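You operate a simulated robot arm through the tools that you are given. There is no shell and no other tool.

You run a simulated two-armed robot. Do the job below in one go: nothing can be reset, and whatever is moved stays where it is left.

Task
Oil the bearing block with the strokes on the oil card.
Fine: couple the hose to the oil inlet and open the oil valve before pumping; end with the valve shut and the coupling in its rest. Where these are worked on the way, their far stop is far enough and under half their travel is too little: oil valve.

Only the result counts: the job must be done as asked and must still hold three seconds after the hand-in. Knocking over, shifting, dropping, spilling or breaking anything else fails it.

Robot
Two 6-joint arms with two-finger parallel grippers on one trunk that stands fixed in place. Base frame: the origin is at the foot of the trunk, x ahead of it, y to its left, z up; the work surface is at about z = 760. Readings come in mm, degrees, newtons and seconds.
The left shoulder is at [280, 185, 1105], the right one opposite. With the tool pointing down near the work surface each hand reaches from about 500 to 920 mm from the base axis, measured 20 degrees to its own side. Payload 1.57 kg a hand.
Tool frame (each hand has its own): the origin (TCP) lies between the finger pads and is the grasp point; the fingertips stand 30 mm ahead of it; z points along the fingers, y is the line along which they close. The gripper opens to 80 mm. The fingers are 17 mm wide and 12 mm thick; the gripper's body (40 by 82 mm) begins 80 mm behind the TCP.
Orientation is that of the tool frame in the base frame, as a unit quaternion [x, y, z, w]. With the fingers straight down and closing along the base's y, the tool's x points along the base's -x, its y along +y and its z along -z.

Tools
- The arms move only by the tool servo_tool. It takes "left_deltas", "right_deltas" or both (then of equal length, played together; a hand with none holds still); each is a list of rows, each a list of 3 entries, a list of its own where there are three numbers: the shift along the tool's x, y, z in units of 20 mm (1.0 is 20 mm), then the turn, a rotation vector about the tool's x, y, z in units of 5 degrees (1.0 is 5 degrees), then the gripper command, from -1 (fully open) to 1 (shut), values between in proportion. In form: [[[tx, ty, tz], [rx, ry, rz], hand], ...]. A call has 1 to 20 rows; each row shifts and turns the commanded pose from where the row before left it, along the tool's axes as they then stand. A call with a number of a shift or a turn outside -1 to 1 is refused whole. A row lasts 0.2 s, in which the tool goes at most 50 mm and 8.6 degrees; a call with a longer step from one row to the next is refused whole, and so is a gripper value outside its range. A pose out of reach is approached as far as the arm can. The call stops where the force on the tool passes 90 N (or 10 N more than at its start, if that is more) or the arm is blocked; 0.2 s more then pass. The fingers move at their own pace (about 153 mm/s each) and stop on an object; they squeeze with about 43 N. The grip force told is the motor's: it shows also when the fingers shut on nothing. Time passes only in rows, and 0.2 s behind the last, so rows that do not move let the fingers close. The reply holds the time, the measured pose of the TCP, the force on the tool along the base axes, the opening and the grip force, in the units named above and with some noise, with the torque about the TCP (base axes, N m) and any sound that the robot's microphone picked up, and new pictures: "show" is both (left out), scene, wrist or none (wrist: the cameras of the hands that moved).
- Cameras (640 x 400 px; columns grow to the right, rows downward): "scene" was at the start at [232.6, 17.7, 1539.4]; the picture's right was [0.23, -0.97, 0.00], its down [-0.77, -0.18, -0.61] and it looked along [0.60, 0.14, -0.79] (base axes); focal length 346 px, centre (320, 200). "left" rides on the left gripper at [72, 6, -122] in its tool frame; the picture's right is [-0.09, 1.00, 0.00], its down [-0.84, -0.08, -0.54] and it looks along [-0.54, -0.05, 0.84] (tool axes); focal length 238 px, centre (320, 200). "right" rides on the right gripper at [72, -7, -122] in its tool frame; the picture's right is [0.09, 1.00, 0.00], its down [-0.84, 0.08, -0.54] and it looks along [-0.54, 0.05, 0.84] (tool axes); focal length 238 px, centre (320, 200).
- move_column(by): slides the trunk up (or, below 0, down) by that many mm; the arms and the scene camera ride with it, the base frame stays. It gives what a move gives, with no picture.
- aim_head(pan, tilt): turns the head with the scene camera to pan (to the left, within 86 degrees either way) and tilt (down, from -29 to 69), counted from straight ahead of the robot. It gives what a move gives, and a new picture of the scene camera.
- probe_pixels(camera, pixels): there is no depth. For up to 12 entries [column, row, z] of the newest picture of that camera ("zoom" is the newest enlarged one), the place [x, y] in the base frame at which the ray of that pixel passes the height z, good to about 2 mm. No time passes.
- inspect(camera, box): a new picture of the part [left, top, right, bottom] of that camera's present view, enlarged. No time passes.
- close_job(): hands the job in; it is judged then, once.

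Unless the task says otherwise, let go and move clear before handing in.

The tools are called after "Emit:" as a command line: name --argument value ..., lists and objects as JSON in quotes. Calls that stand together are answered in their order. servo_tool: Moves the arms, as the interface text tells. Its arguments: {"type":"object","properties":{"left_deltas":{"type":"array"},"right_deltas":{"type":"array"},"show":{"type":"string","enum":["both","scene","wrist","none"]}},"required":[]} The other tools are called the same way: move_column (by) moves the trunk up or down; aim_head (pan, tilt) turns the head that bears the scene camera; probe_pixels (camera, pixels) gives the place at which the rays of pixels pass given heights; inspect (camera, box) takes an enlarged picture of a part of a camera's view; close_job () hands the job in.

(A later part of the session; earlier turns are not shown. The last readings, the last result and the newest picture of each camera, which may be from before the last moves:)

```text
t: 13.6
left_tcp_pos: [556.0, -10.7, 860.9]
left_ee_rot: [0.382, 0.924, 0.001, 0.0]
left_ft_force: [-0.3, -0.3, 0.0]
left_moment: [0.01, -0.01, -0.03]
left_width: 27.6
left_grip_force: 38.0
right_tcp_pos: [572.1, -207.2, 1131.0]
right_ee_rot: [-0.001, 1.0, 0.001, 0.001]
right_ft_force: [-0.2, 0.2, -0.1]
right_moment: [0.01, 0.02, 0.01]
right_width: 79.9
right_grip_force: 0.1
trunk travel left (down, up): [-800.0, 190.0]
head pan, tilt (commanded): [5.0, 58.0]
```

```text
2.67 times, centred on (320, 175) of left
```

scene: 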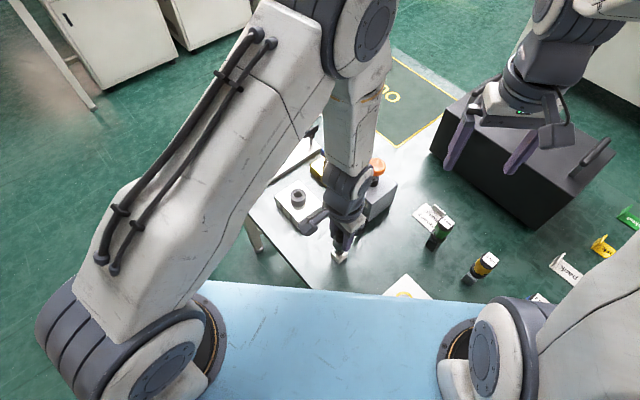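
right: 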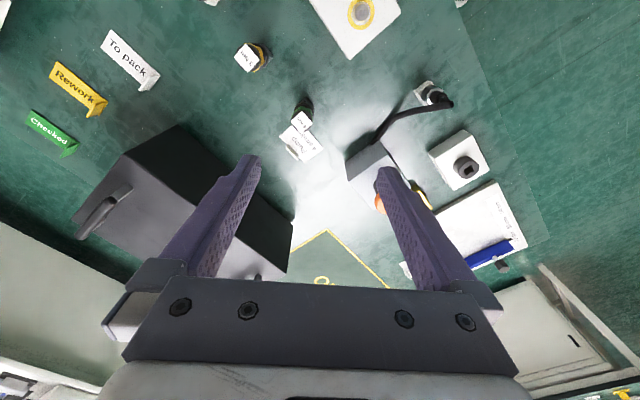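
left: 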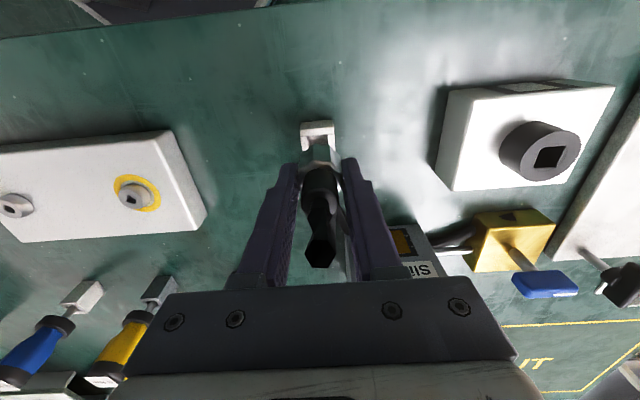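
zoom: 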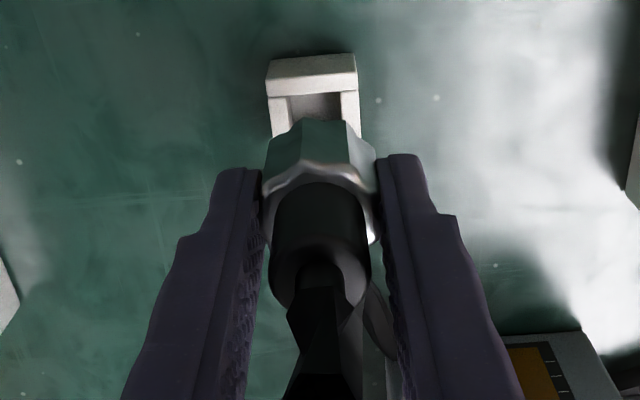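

The coupling came free with the rest staying put (open square well). I'll raise it further and carry it along tool +y toward the inlet, stopping above it to align.

Emit:
servo_tool --left_deltas '[[[0, 0, -1], [0, 0, 0], 1], [[0, 0, -1], [0, 0, 0], 1], [[0, 0, -1], [0, 0, 0], 1], [[0, 0.7, -0.5], [0, 0, 0], 1], [[0, 0.8, 0], [0, 0, 0], 1], [[0, 0.8, 0], [0, 0, 0], 1], [[0, 0.8, 0], [0, 0, 0], 1], [[0, 0.8, 0], [0, 0, 0], 1], [[0, 0.8, 0], [0, 0, 0], 1]]' --show "both"

Emit:
inspect --camera "right" --box '[320, 0, 560, 150]'

Emit:
inspect --camera "scene" --box '[260, 130, 400, 270]'

```text
t: 15.6
left_tcp_pos: [622.2, 58.5, 931.3]
left_ee_rot: [0.383, 0.924, 0.001, 0.0]
left_ft_force: [0.2, 0.4, -1.1]
left_moment: [0.03, 0.03, 0.01]
left_width: 27.2
left_grip_force: 37.8
right_tcp_pos: [572.5, -208.4, 1132.1]
right_ee_rot: [-0.001, 1.0, 0.0, 0.0]
right_ft_force: [0.7, 0.0, 0.3]
right_moment: [0.01, 0.02, 0.03]
right_width: 80.3
right_grip_force: 0.0
trunk travel left (down, up): [-800.0, 190.0]
head pan, tilt (commanded): [5.0, 58.0]
```

scene: 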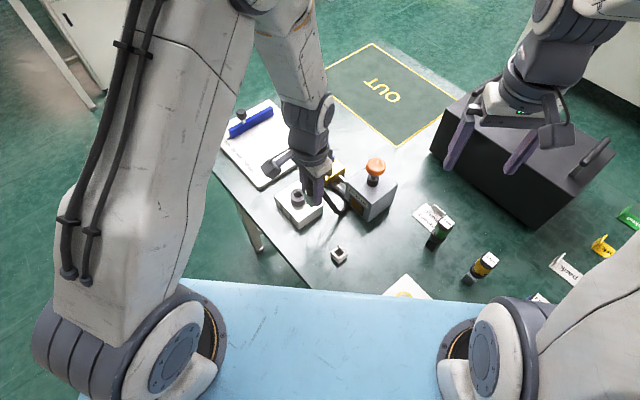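
left: 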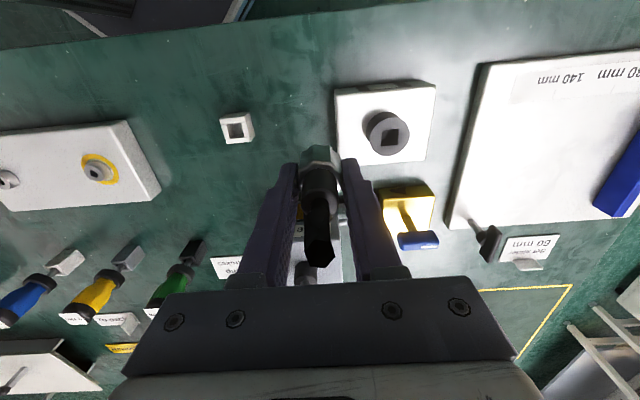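

```text
2.67 times, centred on (440, 75) of right
```

zoom: 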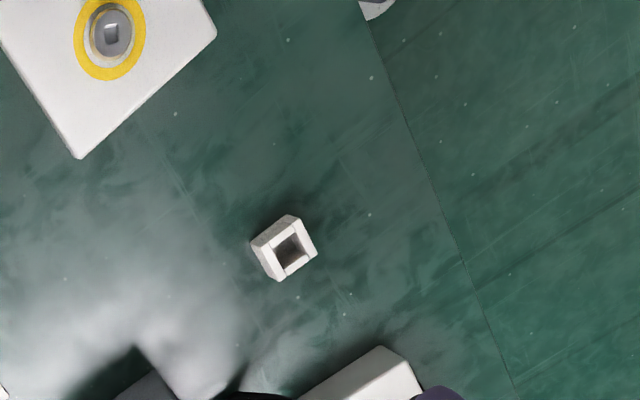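

```text
2.86 times, centred on (330, 200) of scene
```

zoom: 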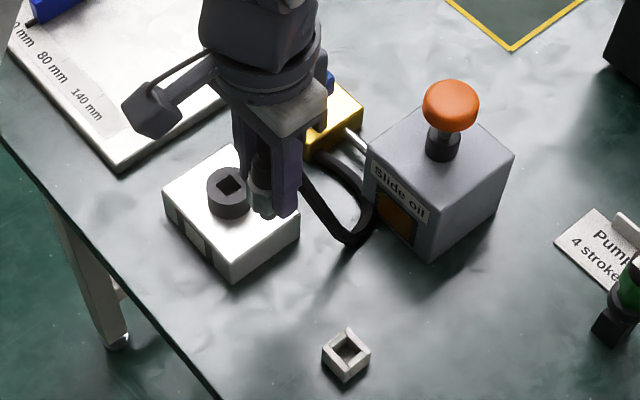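

Both the empty rest (238,127) and the inlet (388,133) are now clear in the left view. I'll enlarge them to measure both holes' positions and yaws.

Emit:
inspect --camera "left" --box '[330, 75, 440, 170]'

Emit:
inspect --camera "left" --box '[210, 100, 270, 155]'

Emit:
inspect --camera "right" --box '[400, 60, 460, 120]'

Emit:
inspect --camera "scene" --box '[320, 235, 360, 275]'

```text
4.21 times, centred on (385, 122) of left
```

zoom: 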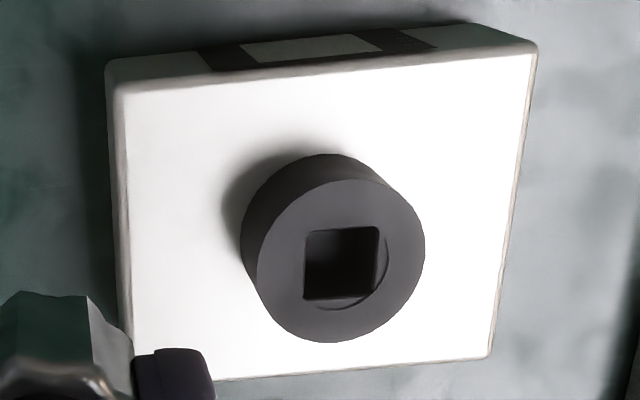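

```text
7.27 times, centred on (240, 128) of left
```

zoom: 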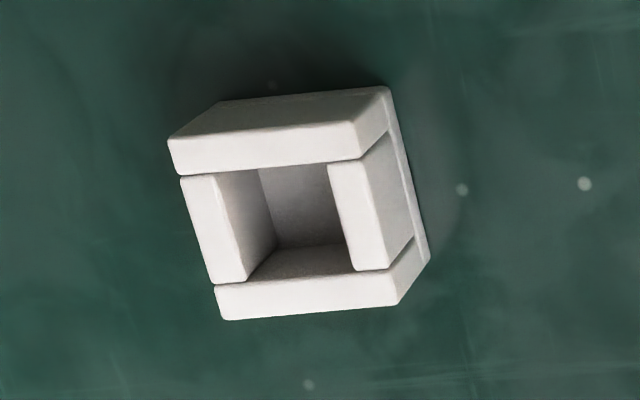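

```text
6.67 times, centred on (430, 90) of right
```

zoom: 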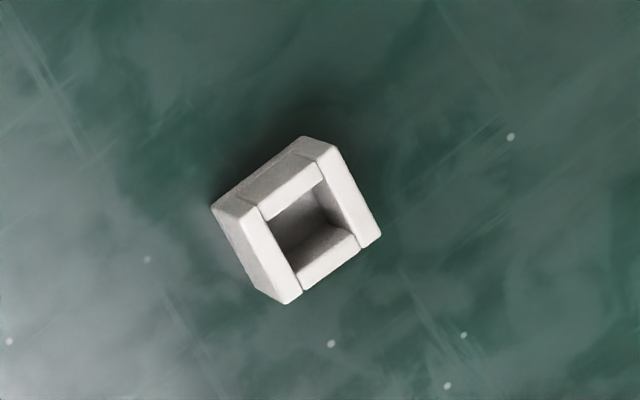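

```text
10.00 times, centred on (340, 255) of scene
```

zoom: 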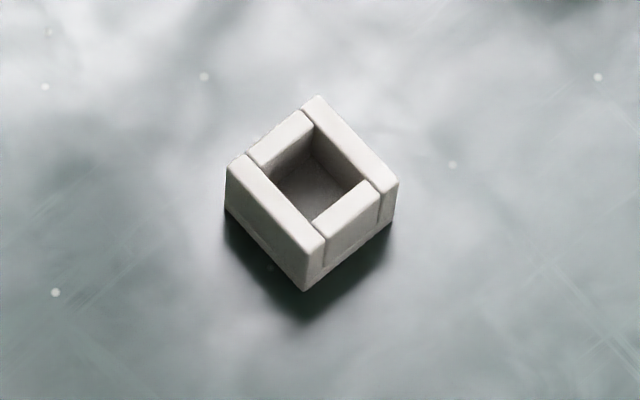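

Emit:
probe_pixels --camera "zoom" --pixels '[[228, 162, 785], [318, 96, 785], [398, 181, 785], [322, 242, 785], [306, 291, 760], [226, 210, 760], [392, 225, 760], [246, 157, 785], [322, 238, 785], [382, 186, 785]]'

Emit:
probe_pixels --camera "left" --pixels '[[246.7, 128.5, 785], [388.9, 133.3, 815], [388.9, 133.3, 825], [388.9, 133.3, 835], [338.6, 96.3, 790], [434.7, 86.1, 790], [425.4, 160.1, 790], [338.6, 96.3, 800], [434.7, 86.1, 800], [425.4, 160.1, 800]]'

```text
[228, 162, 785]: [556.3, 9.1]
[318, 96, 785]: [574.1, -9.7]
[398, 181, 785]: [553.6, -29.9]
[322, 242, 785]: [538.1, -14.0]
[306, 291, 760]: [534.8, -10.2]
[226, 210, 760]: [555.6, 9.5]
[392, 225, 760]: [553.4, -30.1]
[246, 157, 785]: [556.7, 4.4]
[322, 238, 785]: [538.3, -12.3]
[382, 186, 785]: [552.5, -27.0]
```

```text
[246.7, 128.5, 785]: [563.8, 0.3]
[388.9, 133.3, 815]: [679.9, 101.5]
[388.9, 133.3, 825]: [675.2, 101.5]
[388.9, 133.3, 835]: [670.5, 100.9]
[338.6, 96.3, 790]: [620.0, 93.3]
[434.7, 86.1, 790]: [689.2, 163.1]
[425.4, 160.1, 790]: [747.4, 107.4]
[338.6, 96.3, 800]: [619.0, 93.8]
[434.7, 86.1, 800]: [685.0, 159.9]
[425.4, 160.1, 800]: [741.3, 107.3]
```

Emit:
inspect --camera "right" --box '[400, 110, 560, 230]'

Emit:
inspect --camera "scene" --box '[280, 160, 340, 230]'

Emit:
inspect --camera "left" --box '[270, 130, 370, 270]'

```text
3.33 times, centred on (480, 170) of right
```

zoom: 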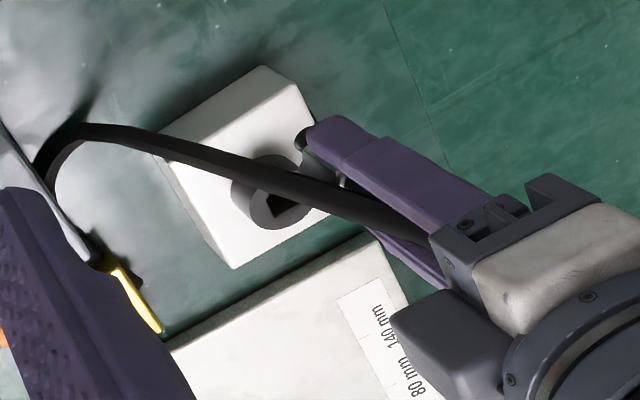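

```text
5.71 times, centred on (310, 195) of scene
```

zoom: 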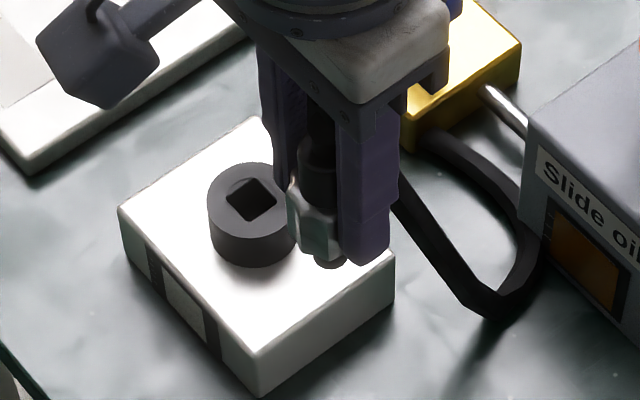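

```text
2.86 times, centred on (320, 200) of left
```

zoom: 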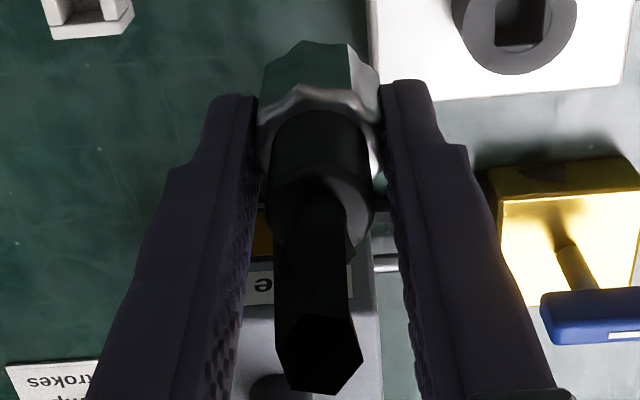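

Emit:
probe_pixels --camera "scene" --pixels '[[297.8, 195.35, 805], [297.8, 195.35, 815], [297.8, 195.35, 825], [297.8, 195.35, 835]]'

Emit:
inspect --camera "scene" --box '[280, 180, 316, 216]'

Emit:
inspect --camera "left" --box '[360, 105, 416, 161]'

```text
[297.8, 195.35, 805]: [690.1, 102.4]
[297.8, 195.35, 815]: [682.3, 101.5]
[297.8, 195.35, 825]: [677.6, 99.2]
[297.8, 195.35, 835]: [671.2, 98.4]
```

```text
11.11 times, centred on (298, 198) of scene
```

zoom: 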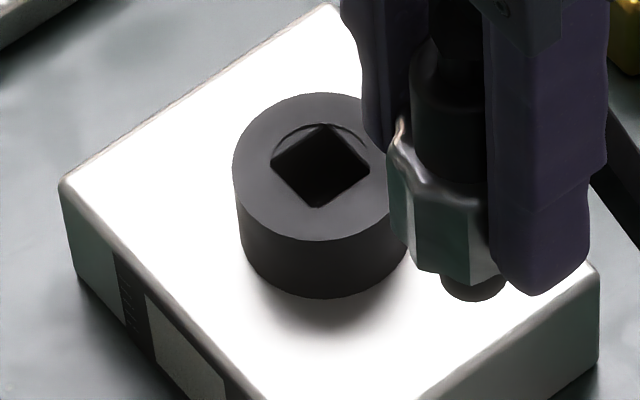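

```text
7.14 times, centred on (388, 133) of left
```

zoom: 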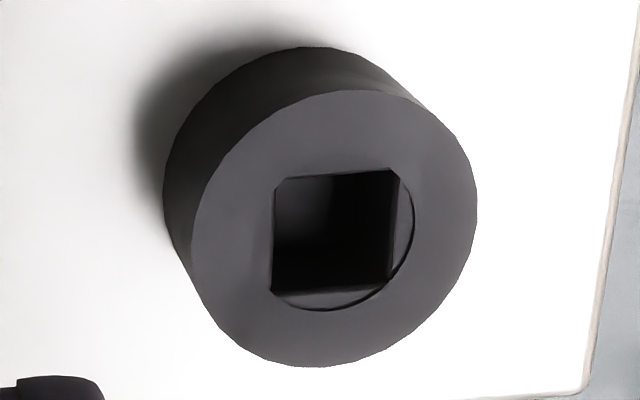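

The nose under the collar is round (~13 mm) and the inlet's square hole ~15 mm, so I need a precise inlet height and centre. The right wrist camera gives a cross-baseline, so I'll zoom there.

Emit:
inspect --camera "right" --box '[435, 140, 505, 200]'

```text
6.67 times, centred on (470, 170) of right
```

zoom: 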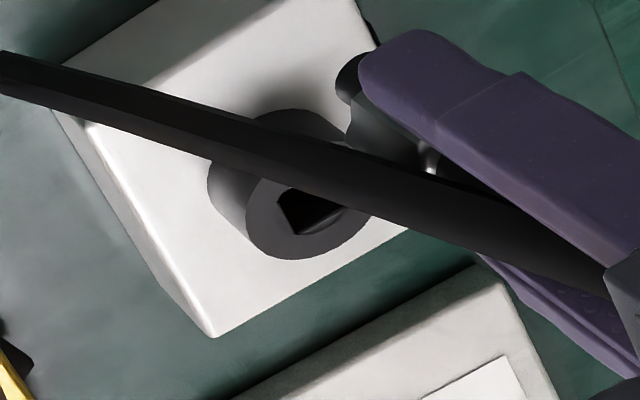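

The hose blocks the right camera's view of the hole. I'll bring the right hand lower and yaw it to look at the inlet from the pump side, well clear of the left hand, giving a side view for the insertion.

Emit:
servo_tool --right_deltas '[[[0, 0.8, 0.8], [0, 0, 0], -1], [[0, 0.8, 0.8], [0, 0, 0], -1], [[0, 0.8, 0.8], [0, 0, 0], -1], [[0, 0.8, 0.8], [0, 0, 0], -1], [[0, 0.8, 0.8], [0, 0, 0], -1], [[0, 0.8, 0.8], [0, 0, 0], -1], [[0, 0, 0], [0, 0, -1], -1], [[0, 0, 0], [0, 0, -1], -1], [[0, 0, 0], [0, 0, -1], -1], [[0, 0, 0], [0, 0, -1], -1], [[0, 0, 0], [0, 0, -1], -1], [[0, 0, 0], [0, 0, -1], -1], [[0, 0, 0], [0, 0, -1], -1], [[0, 0, 0], [0, 0, -1], -1], [[0, 0, 0], [0, 0, -1], -1], [[0, 0, 0], [0, 0, -1], -1], [[0, 0, 0], [0, 0, -1], -1], [[0, 0, 0], [0, 0, -1], -1]]' --show "both"

```text
t: 19.4
left_tcp_pos: [623.5, 58.4, 933.2]
left_ee_rot: [0.382, 0.924, 0.0, 0.0]
left_ft_force: [0.0, 0.2, -0.6]
left_moment: [0.01, 0.0, -0.01]
left_width: 27.3
left_grip_force: 38.0
right_tcp_pos: [573.2, -111.1, 1036.7]
right_ee_rot: [-0.5, 0.866, 0.0, 0.0]
right_ft_force: [-0.5, 0.3, -0.8]
right_moment: [0.01, 0.01, 0.0]
right_width: 79.9
right_grip_force: 0.0
trunk travel left (down, up): [-800.0, 190.0]
head pan, tilt (commanded): [5.0, 58.0]
```

scene: 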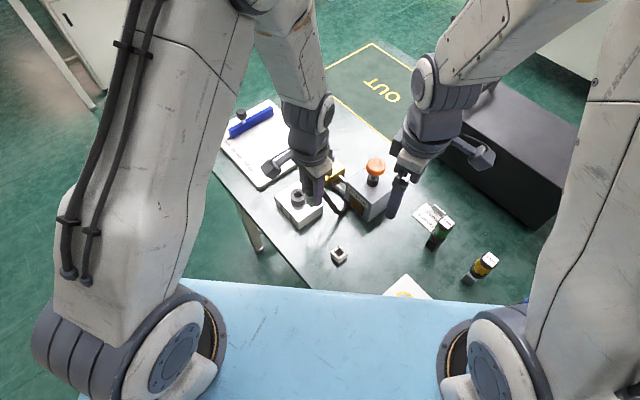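
right: 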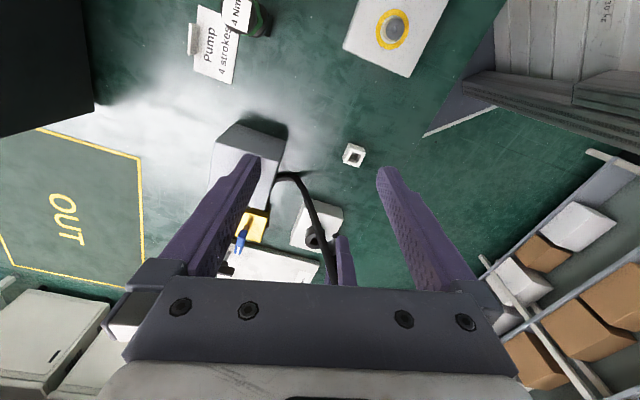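

Emit:
inspect --camera "right" --box '[270, 180, 380, 285]'

```text
3.81 times, centred on (325, 232) of right
```

zoom: 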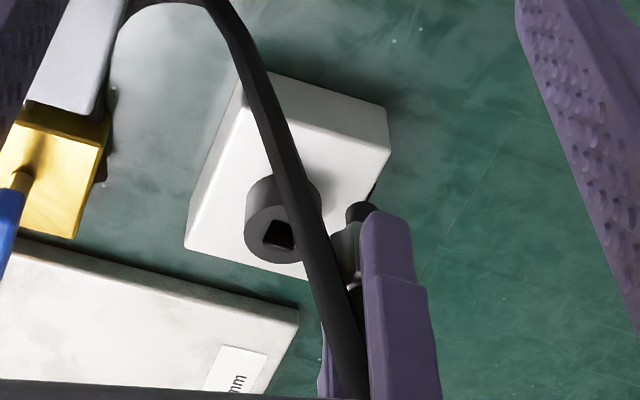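

Combining rays from the views puts the inlet hole at about (675.5,100.2), top z≈828, and the nose bottom ~55 mm below the TCP. I'll carry the coupling above the inlet with the nose ~15 mm over it and compare nose and hole directly.

Emit:
servo_tool --left_deltas '[[[-0.1, 0.8, 0], [0, 0, 0], 1], [[-0.1, 0.8, 0], [0, 0, 0], 1], [[-0.1, 0.8, 0], [0, 0, 0], 1], [[-0.085, 0.93, 0], [0, 0, 0], 1], [[0, 0, 0.5], [0, 0, 0], 1], [[0, 0, 0.5], [0, 0, 0], 1], [[0, 0, 0.5], [0, 0, 0], 1]]' --show "both"

Emit:
inspect --camera "scene" --box '[270, 160, 330, 230]'

Emit:
inspect --camera "right" --box '[270, 190, 380, 285]'

```text
t: 21.0
left_tcp_pos: [675.5, 99.0, 902.9]
left_ee_rot: [0.383, 0.924, 0.0, 0.0]
left_ft_force: [-0.1, -0.3, -1.0]
left_moment: [-0.03, -0.02, -0.01]
left_width: 27.2
left_grip_force: 38.3
right_tcp_pos: [572.1, -111.8, 1037.0]
right_ee_rot: [-0.501, 0.865, 0.0, 0.0]
right_ft_force: [0.0, 0.0, 0.6]
right_moment: [-0.01, -0.02, 0.01]
right_width: 79.9
right_grip_force: 0.0
trunk travel left (down, up): [-800.0, 190.0]
head pan, tilt (commanded): [5.0, 58.0]
```

scene: 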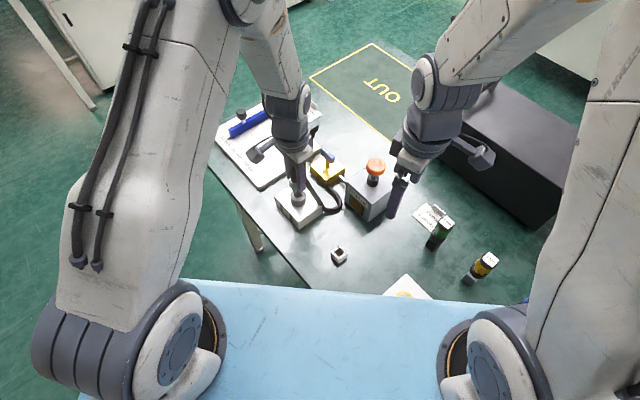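
left: 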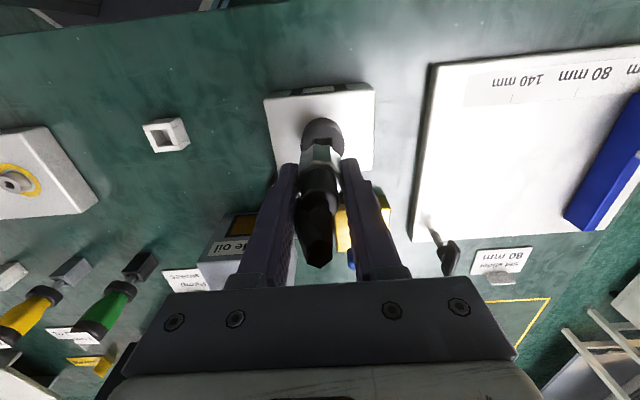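

```text
5.71 times, centred on (300, 195) of scene
```

zoom: 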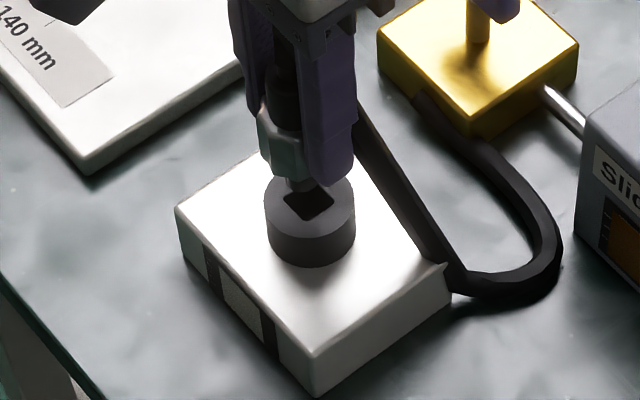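

```text
4.21 times, centred on (325, 238) of right
```

zoom: 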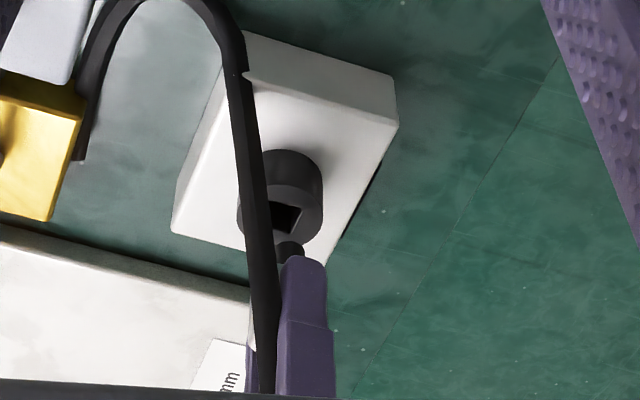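

The nose hovers ~20 mm above and just behind the hole in the scene view (nose ~ (305,190), hole (309,207) in the zoom). I'll lower 14 mm and zoom in tightly to compare centres.

Emit:
servo_tool --left_deltas '[[[0, 0, 0.35], [0, 0, 0], 1], [[0, 0, 0.35], [0, 0, 0], 1], [[0, 0, 0], [0, 0, 0], 1]]' --show "none"

Emit:
inspect --camera "scene" --box '[280, 175, 316, 211]'

Emit:
inspect --camera "right" --box '[295, 215, 345, 265]'

Emit:
inspect --camera "left" --box '[280, 80, 370, 180]'

```text
t: 21.8
left_tcp_pos: [675.4, 99.1, 887.9]
left_ee_rot: [0.382, 0.924, 0.0, 0.0]
left_ft_force: [-0.2, -0.4, -1.0]
left_moment: [0.01, -0.01, 0.01]
left_width: 27.4
left_grip_force: 38.2
right_tcp_pos: [572.3, -110.6, 1036.1]
right_ee_rot: [-0.5, 0.866, 0.0, 0.0]
right_ft_force: [-0.5, -0.3, -0.5]
right_moment: [0.01, 0.0, 0.0]
right_width: 80.1
right_grip_force: 0.0
trunk travel left (down, up): [-800.0, 190.0]
head pan, tilt (commanded): [5.0, 58.0]
```

```text
11.11 times, centred on (298, 193) of scene
```

zoom: 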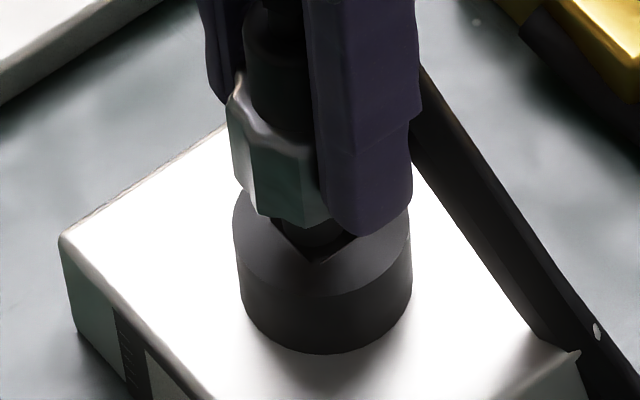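

```text
8.00 times, centred on (320, 240) of right
```

zoom: 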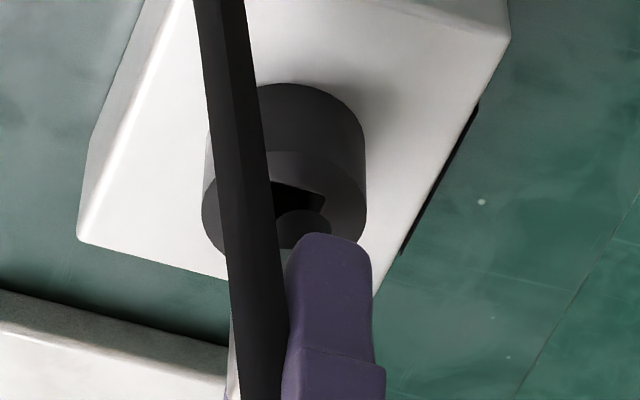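

```text
4.00 times, centred on (325, 130) of left
```

zoom: 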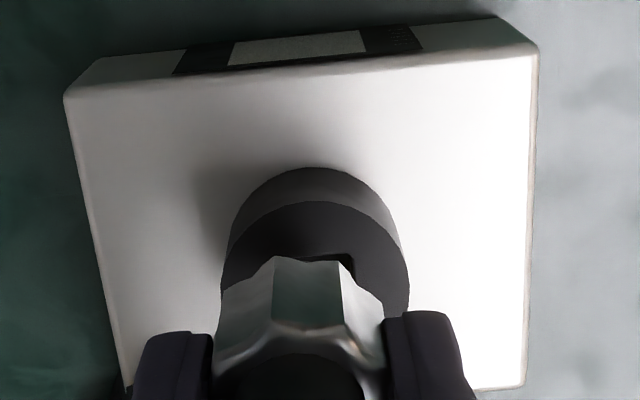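

The side views suggest the nose sits slightly off the hole: in the scene zoom nose col ≈311 vs inlet centre ≈321, in the right zoom nose ≈302 vs ≈285. I'll take tighter zooms to quantify this before lowering more.

Emit:
inspect --camera "scene" --box '[288, 188, 308, 208]'

Emit:
inspect --camera "right" --box '[303, 222, 333, 252]'

```text
16.00 times, centred on (298, 198) of scene
```

zoom: 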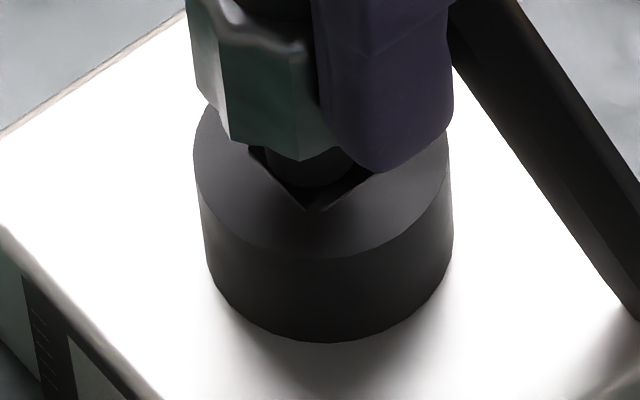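

```text
13.33 times, centred on (318, 237) of right
```

zoom: 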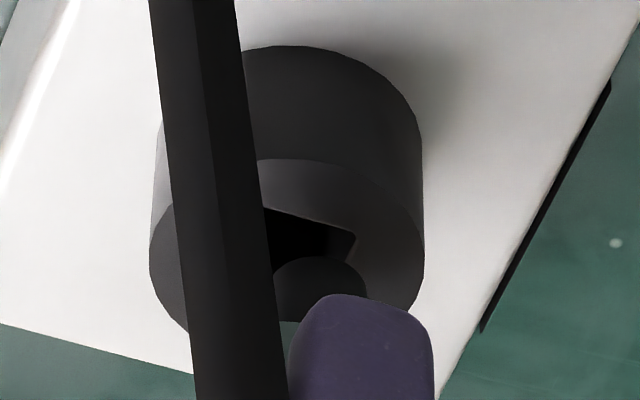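

Emit:
inspect --camera "scene" --box '[292, 192, 303, 200]'

Emit:
inspect --camera "right" --box '[312, 234, 326, 246]'

```text
16.00 times, centred on (298, 196) of scene
```

zoom: 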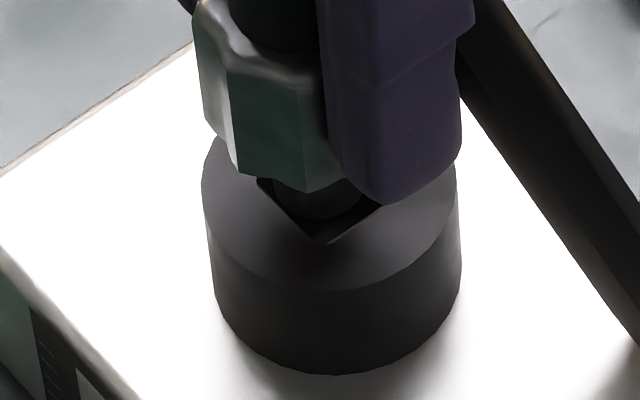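

```text
16.00 times, centred on (319, 240) of right
```

zoom: 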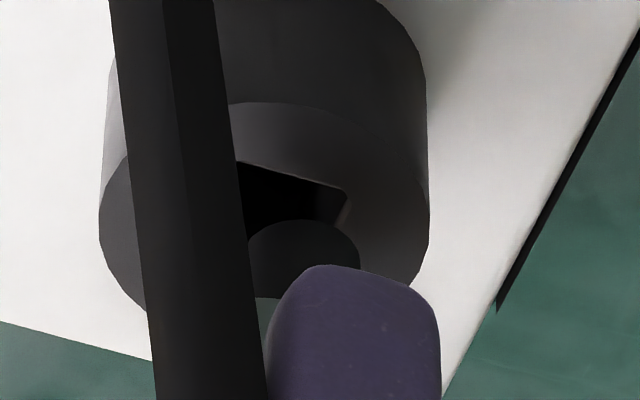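

Tight zooms give the nose offset from the inlet centre: about +3.8 mm in tool x and −2.4 mm in tool y (consistent with the left view). I'll correct by tool (−3.6, +2.4) mm and re-check.

Emit:
servo_tool --left_deltas '[[[-0.18, 0.12, 0], [0, 0, 0], 1], [[0, 0, 0], [0, 0, 0], 1]]' --show "none"

Emit:
inspect --camera "scene" --box '[288, 186, 308, 206]'

Emit:
inspect --camera "right" --box '[306, 230, 332, 250]'

Emit:
inspect --camera "left" --box '[290, 110, 350, 170]'

```text
t: 22.4
left_tcp_pos: [679.6, 98.5, 888.1]
left_ee_rot: [0.383, 0.924, -0.001, 0.0]
left_ft_force: [-0.1, -0.2, -0.1]
left_moment: [-0.02, 0.0, -0.01]
left_width: 27.3
left_grip_force: 38.1
right_tcp_pos: [574.0, -111.3, 1036.6]
right_ee_rot: [-0.501, 0.866, -0.001, 0.0]
right_ft_force: [-0.3, -0.7, 0.5]
right_moment: [-0.01, 0.04, -0.01]
right_width: 79.8
right_grip_force: 0.0
trunk travel left (down, up): [-800.0, 190.0]
head pan, tilt (commanded): [5.0, 58.0]
```

```text
16.00 times, centred on (298, 196) of scene
```

zoom: 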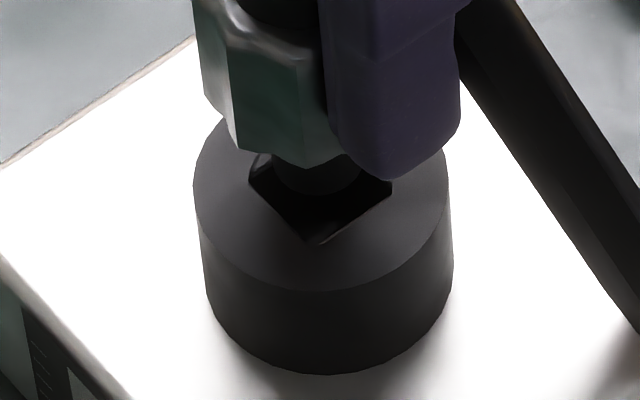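

```text
16.00 times, centred on (319, 240) of right
```

zoom: 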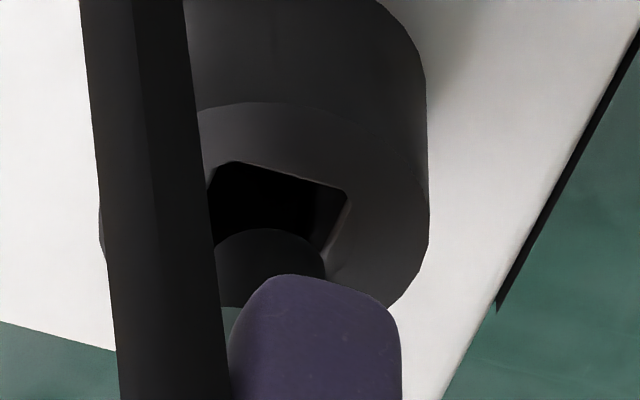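

```text
6.67 times, centred on (320, 140) of left
```

zoom: 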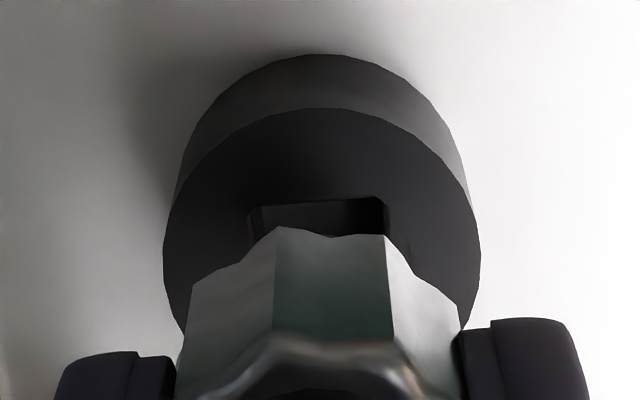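

Now both side views agree: nose centre within ~0.6 mm of the hole and about 7.5 mm above its rim. I'll make a tiny trim and lower 11 mm slowly, watching the force.

Emit:
servo_tool --left_deltas '[[[-0.02, 0.02, 0.15], [0, 0, 0], 1], [[0, 0, 0.1], [0, 0, 0], 1], [[0, 0, 0.1], [0, 0, 0], 1], [[0, 0, 0.1], [0, 0, 0], 1], [[0, 0, 0.1], [0, 0, 0], 1]]' --show "none"

Emit:
inspect --camera "scene" --box '[288, 186, 308, 206]'

Emit:
inspect --camera "right" --box '[306, 230, 332, 250]'

```text
t: 23.6
left_tcp_pos: [680.6, 99.4, 877.0]
left_ee_rot: [0.383, 0.924, 0.0, 0.0]
left_ft_force: [-0.4, 0.7, -0.4]
left_moment: [-0.01, -0.04, -0.03]
left_width: 27.3
left_grip_force: 38.0
right_tcp_pos: [571.9, -112.5, 1037.2]
right_ee_rot: [-0.501, 0.866, -0.001, 0.0]
right_ft_force: [-0.4, -0.1, 0.1]
right_moment: [0.03, -0.02, -0.03]
right_width: 80.1
right_grip_force: 0.0
trunk travel left (down, up): [-800.0, 190.0]
head pan, tilt (commanded): [5.0, 58.0]
```

```text
16.00 times, centred on (298, 196) of scene
```

zoom: 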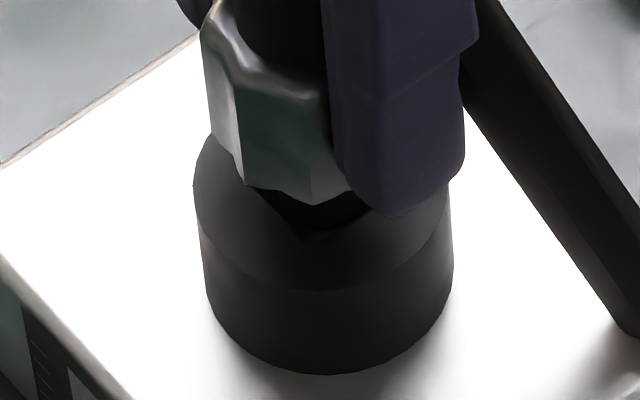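

```text
16.00 times, centred on (319, 240) of right
```

zoom: 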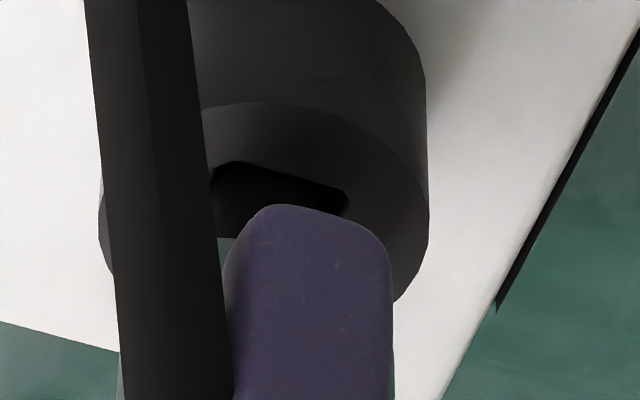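

No contact force at 3 mm below rim height, so the nose is entering the hole. I'll continue down 10 mm in small steps.

Emit:
servo_tool --left_deltas '[[[0, 0, 0.1], [0, 0, 0], 1], [[0, 0, 0.1], [0, 0, 0], 1], [[0, 0, 0.1], [0, 0, 0], 1], [[0, 0, 0.1], [0, 0, 0], 1], [[0, 0, 0.1], [0, 0, 0], 1]]' --show "none"

Emit:
inspect --camera "scene" --box '[280, 178, 316, 214]'

```text
t: 24.8
left_tcp_pos: [680.2, 97.6, 866.8]
left_ee_rot: [0.383, 0.924, -0.001, 0.0]
left_ft_force: [0.0, -0.1, -0.4]
left_moment: [0.03, -0.02, 0.02]
left_width: 27.4
left_grip_force: 37.6
right_tcp_pos: [572.5, -112.0, 1035.8]
right_ee_rot: [-0.501, 0.866, 0.001, 0.0]
right_ft_force: [-0.1, -0.5, 0.1]
right_moment: [0.03, -0.04, 0.0]
right_width: 80.1
right_grip_force: 0.2
trunk travel left (down, up): [-800.0, 190.0]
head pan, tilt (commanded): [5.0, 58.0]
```

```text
11.11 times, centred on (298, 196) of scene
```

zoom: 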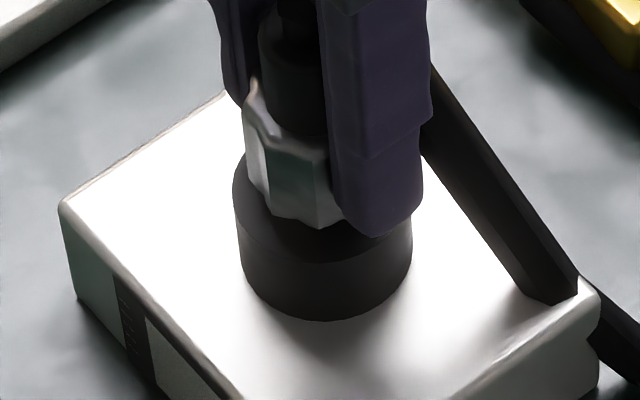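

Still no force; the nose is well in. I'll keep going down by 1.5 mm steps until seating contact is felt.

Emit:
servo_tool --left_deltas '[[[0, 0, 0.075], [0, 0, 0], 1], [[0, 0, 0.075], [0, 0, 0], 1], [[0, 0, 0.075], [0, 0, 0], 1], [[0, 0, 0], [0, 0, 0], 1]]' --show "none"

Emit:
inspect --camera "scene" --box '[280, 178, 316, 214]'

```text
t: 25.8
left_tcp_pos: [680.0, 98.7, 863.9]
left_ee_rot: [0.382, 0.924, 0.0, 0.0]
left_ft_force: [1.4, 0.0, 0.1]
left_moment: [-0.04, 0.0, -0.01]
left_width: 27.5
left_grip_force: 38.9
right_tcp_pos: [573.2, -112.3, 1036.4]
right_ee_rot: [-0.5, 0.866, 0.0, 0.0]
right_ft_force: [-0.4, -0.7, 0.0]
right_moment: [0.01, 0.04, -0.02]
right_width: 79.9
right_grip_force: 0.0
trunk travel left (down, up): [-800.0, 190.0]
head pan, tilt (commanded): [5.0, 58.0]
```

```text
11.11 times, centred on (298, 196) of scene
```

zoom: 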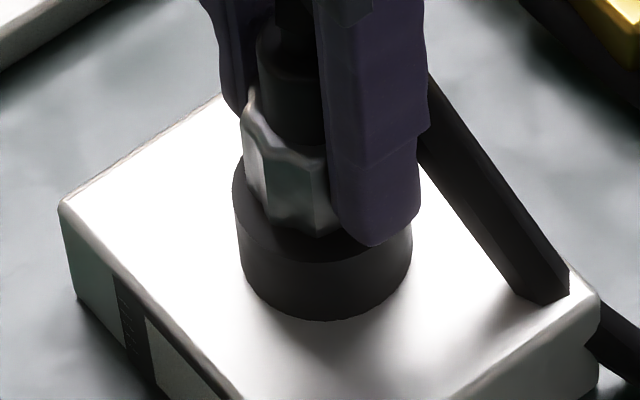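

Emit:
servo_tool --left_deltas '[[[0, 0, 0.06], [0, 0, 0], 1], [[0, 0, 0.06], [0, 0, 0], 1], [[0, 0, 0.06], [0, 0, 0], 1], [[0, 0, 0.06], [0, 0, 0], 1]]' --show "none"

Emit:
inspect --camera "scene" --box '[280, 178, 316, 214]'

```text
t: 26.8
left_tcp_pos: [679.8, 98.8, 860.3]
left_ee_rot: [0.382, 0.924, 0.0, 0.0]
left_ft_force: [-3.6, 4.7, 33.7]
left_moment: [0.27, 0.25, 0.01]
left_width: 27.8
left_grip_force: 38.8
right_tcp_pos: [571.4, -112.5, 1037.3]
right_ee_rot: [-0.501, 0.865, -0.001, 0.0]
right_ft_force: [-0.8, 0.5, 0.0]
right_moment: [0.0, 0.02, -0.01]
right_width: 80.0
right_grip_force: 0.1
trunk travel left (down, up): [-800.0, 190.0]
head pan, tilt (commanded): [5.0, 58.0]
```

```text
11.11 times, centred on (298, 196) of scene
```

zoom: 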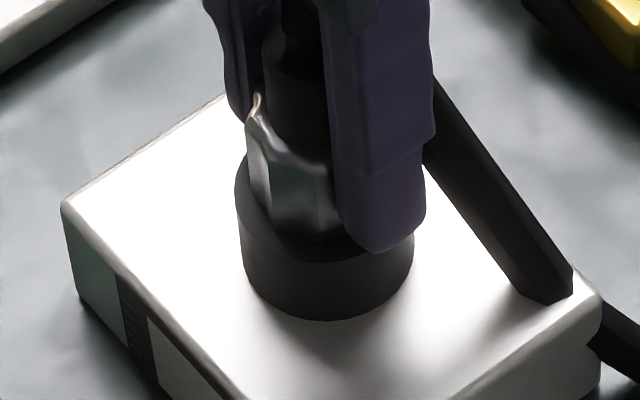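

A vertical force of ~34 N at TCP z≈860 shows the collar seated on the inlet rim. I'll ease off slightly, open the fingers and check the coupling stays put.

Emit:
servo_tool --left_deltas '[[[0, 0, -0.06], [0, 0, 0], 1], [[0, 0, 0], [0, 0, 0], 0.0], [[0, 0, 0], [0, 0, 0], -1], [[0, 0, 0], [0, 0, 0], -1]]' --show "wrist"

Emit:
inspect --camera "scene" --box '[270, 168, 326, 224]'

```text
t: 27.8
left_tcp_pos: [679.7, 97.5, 858.7]
left_ee_rot: [0.383, 0.924, 0.0, 0.001]
left_ft_force: [-0.6, 0.7, -0.4]
left_moment: [-0.03, 0.01, -0.01]
left_width: 80.1
left_grip_force: 0.0
right_tcp_pos: [572.6, -112.4, 1036.8]
right_ee_rot: [-0.5, 0.866, 0.0, 0.0]
right_ft_force: [0.0, -0.3, -1.4]
right_moment: [0.02, 0.01, -0.02]
right_width: 79.9
right_grip_force: 0.0
trunk travel left (down, up): [-800.0, 190.0]
head pan, tilt (commanded): [5.0, 58.0]
```

left: 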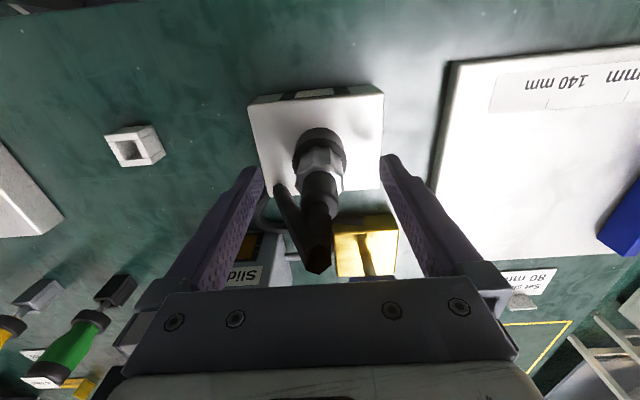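

```text
7.14 times, centred on (298, 196) of scene
```

zoom: 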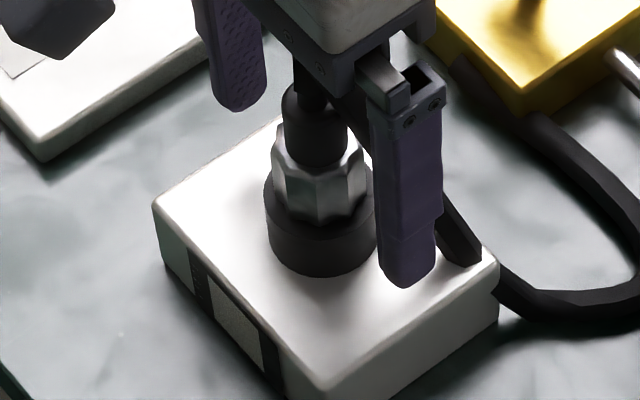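

The coupling stands upright in the inlet with the fingers clear. I'll raise the left hand straight up 110 mm and view the result and the valve.

Emit:
servo_tool --left_deltas '[[[0, 0, -0.5], [0, 0, 0], -1], [[0, 0, -0.5], [0, 0, 0], -1], [[0, 0, -0.9], [0, 0, 0], -1], [[0, 0, -0.9], [0, 0, 0], -1], [[0, 0, -0.9], [0, 0, 0], -1], [[0, 0, -0.9], [0, 0, 0], -1], [[0, 0, -0.9], [0, 0, 0], -1]]' --show "both"

Emit:
inspect --camera "scene" --box '[260, 130, 400, 240]'

Emit:
inspect --camera "right" --box '[210, 160, 370, 285]'

```text
t: 29.4
left_tcp_pos: [679.7, 99.2, 969.1]
left_ee_rot: [0.382, 0.924, 0.0, 0.0]
left_ft_force: [0.2, 0.2, 0.4]
left_moment: [0.03, -0.01, 0.03]
left_width: 79.7
left_grip_force: 0.0
right_tcp_pos: [573.2, -112.2, 1036.2]
right_ee_rot: [-0.501, 0.866, 0.001, 0.0]
right_ft_force: [0.0, 0.4, 0.3]
right_moment: [-0.01, -0.01, 0.03]
right_width: 80.1
right_grip_force: 0.1
trunk travel left (down, up): [-800.0, 190.0]
head pan, tilt (commanded): [5.0, 58.0]
```

scene: 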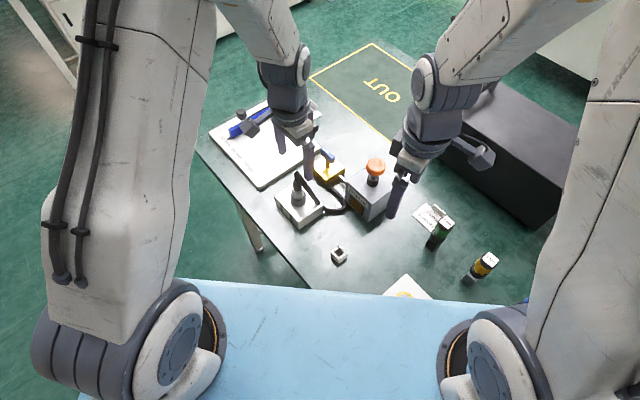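
left: 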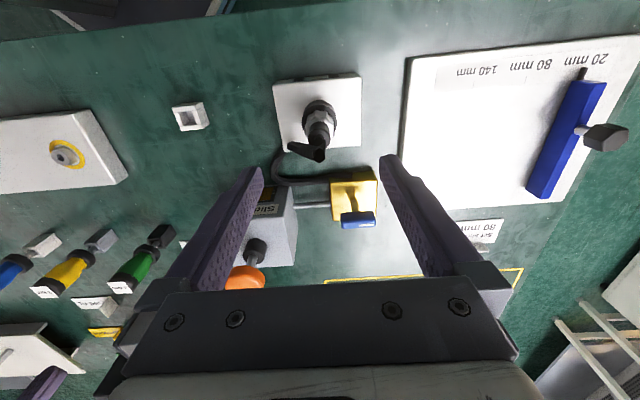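

```text
3.64 times, centred on (330, 185) of scene
```

zoom: 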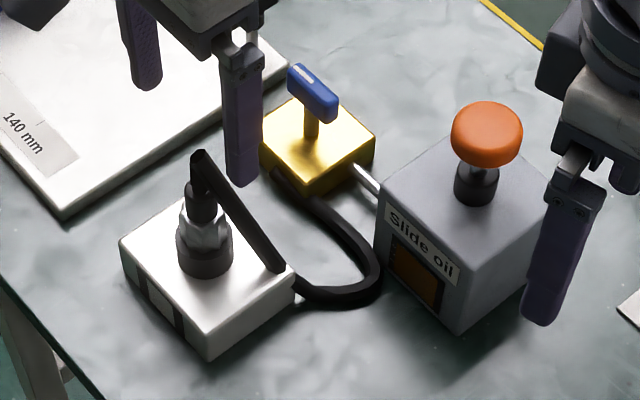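

```text
3.20 times, centred on (290, 222) of right
```

zoom: 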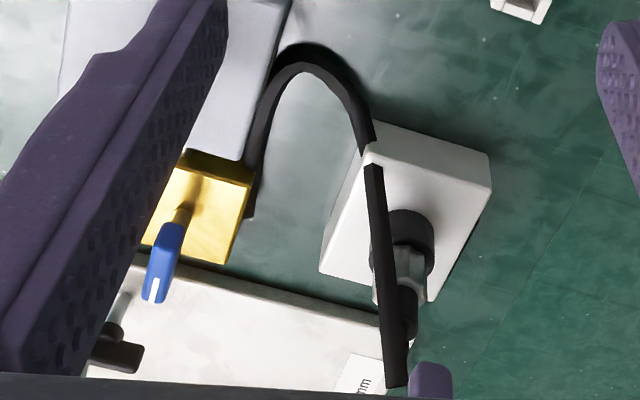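

The coupling sits upright in the inlet, hose looped to the pump. Now the valve: I'll zoom the handle in both cameras to find its centre, height and angle.

Emit:
inspect --camera "left" --box '[320, 160, 390, 240]'

Emit:
inspect --camera "scene" --box '[308, 140, 350, 190]'

```text
5.00 times, centred on (355, 200) of left
```

zoom: 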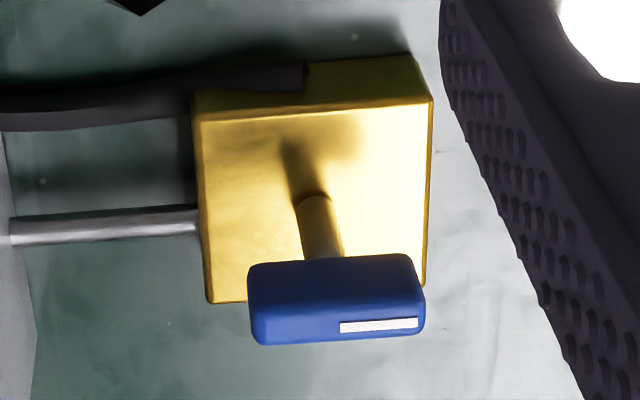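

```text
8.00 times, centred on (329, 165) of scene
```

zoom: 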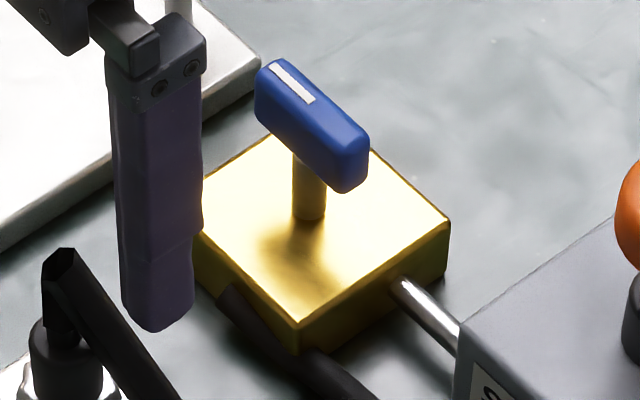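

The handle's centre is ≈(793,39), top z≈851, its bar at ~45° along the pipe. I'll move the left hand over it at z≈969 and start turning the wrist by −90° so the fingers close across the bar.

Emit:
servo_tool --left_deltas '[[[-0.876, 0.27, 0], [0, 0, 0], -1], [[-0.876, 0.27, 0], [0, 0, 0], -1], [[-0.876, 0.27, 0], [0, 0, 0], -1], [[-0.876, 0.27, 0], [0, 0, 0], -1], [[-0.876, 0.27, 0], [0, 0, 0], -1], [[-0.876, 0.27, 0], [0, 0, 0], -1], [[-0.876, 0.27, 0], [0, 0, 0], -1], [[0, 0, 0], [0, 0, -1], -1], [[0, 0, 0], [0, 0, -1], -1], [[0, 0, 0], [0, 0, -1], -1], [[0, 0, 0], [0, 0, -1], -1], [[0, 0, 0], [0, 0, -1], -1], [[0, 0, 0], [0, 0, -1], -1], [[0, 0, 0], [0, 0, -1], -1], [[0, 0, 0], [0, 0, -1], -1], [[0, 0, 0], [0, 0, -1], -1]]' --show "both"

```text
t: 32.8
left_tcp_pos: [792.8, 37.7, 967.2]
left_ee_rot: [-0.001, 1.0, -0.001, 0.0]
left_ft_force: [-0.4, 0.0, -0.7]
left_moment: [0.02, -0.01, 0.04]
left_width: 80.3
left_grip_force: 0.1
right_tcp_pos: [572.0, -112.0, 1036.2]
right_ee_rot: [-0.501, 0.866, 0.0, -0.001]
right_ft_force: [0.6, -0.4, -0.4]
right_moment: [-0.02, 0.01, -0.02]
right_width: 80.1
right_grip_force: 0.1
trunk travel left (down, up): [-800.0, 190.0]
head pan, tilt (commanded): [5.0, 58.0]
```

scene: 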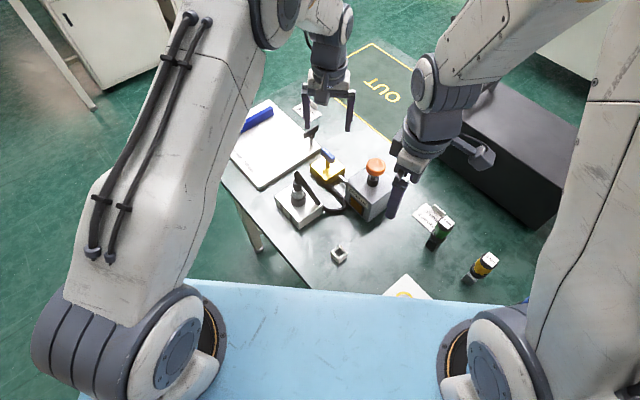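
left: 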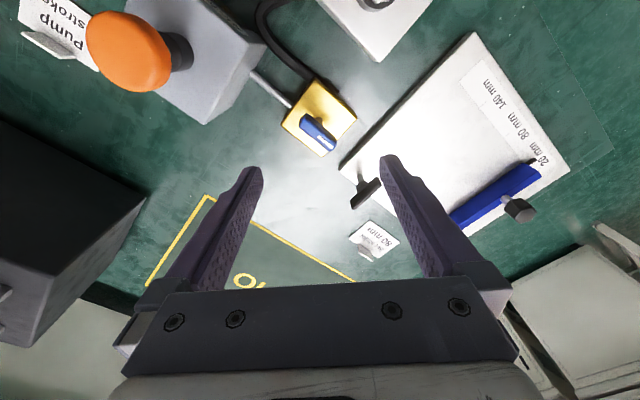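

Emit:
inspect --camera "left" --box '[270, 70, 400, 220]'

Emit:
probe_pixels --camera "left" --pixels '[[366, 188, 830], [360, 175, 790], [318, 134, 851], [318, 134, 845], [318, 118, 797], [128, 50, 900], [128, 50, 880], [98, 50, 890], [165, 50, 890]]'

```text
2.67 times, centred on (335, 145) of left
```

zoom: 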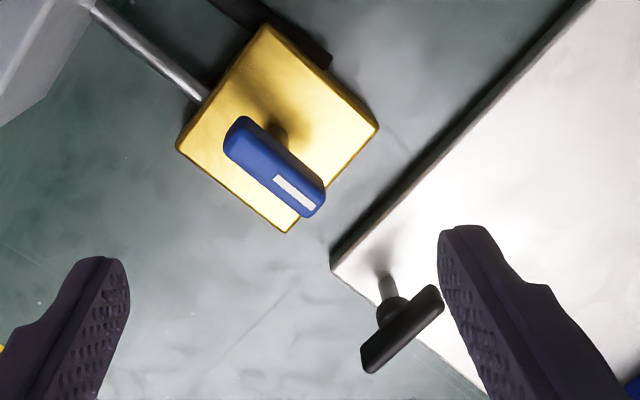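

```text
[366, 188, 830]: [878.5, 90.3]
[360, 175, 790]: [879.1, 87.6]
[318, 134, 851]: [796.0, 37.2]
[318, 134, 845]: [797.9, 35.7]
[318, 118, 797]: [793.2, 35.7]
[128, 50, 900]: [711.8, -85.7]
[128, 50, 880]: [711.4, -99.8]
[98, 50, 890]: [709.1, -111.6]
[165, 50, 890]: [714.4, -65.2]
```

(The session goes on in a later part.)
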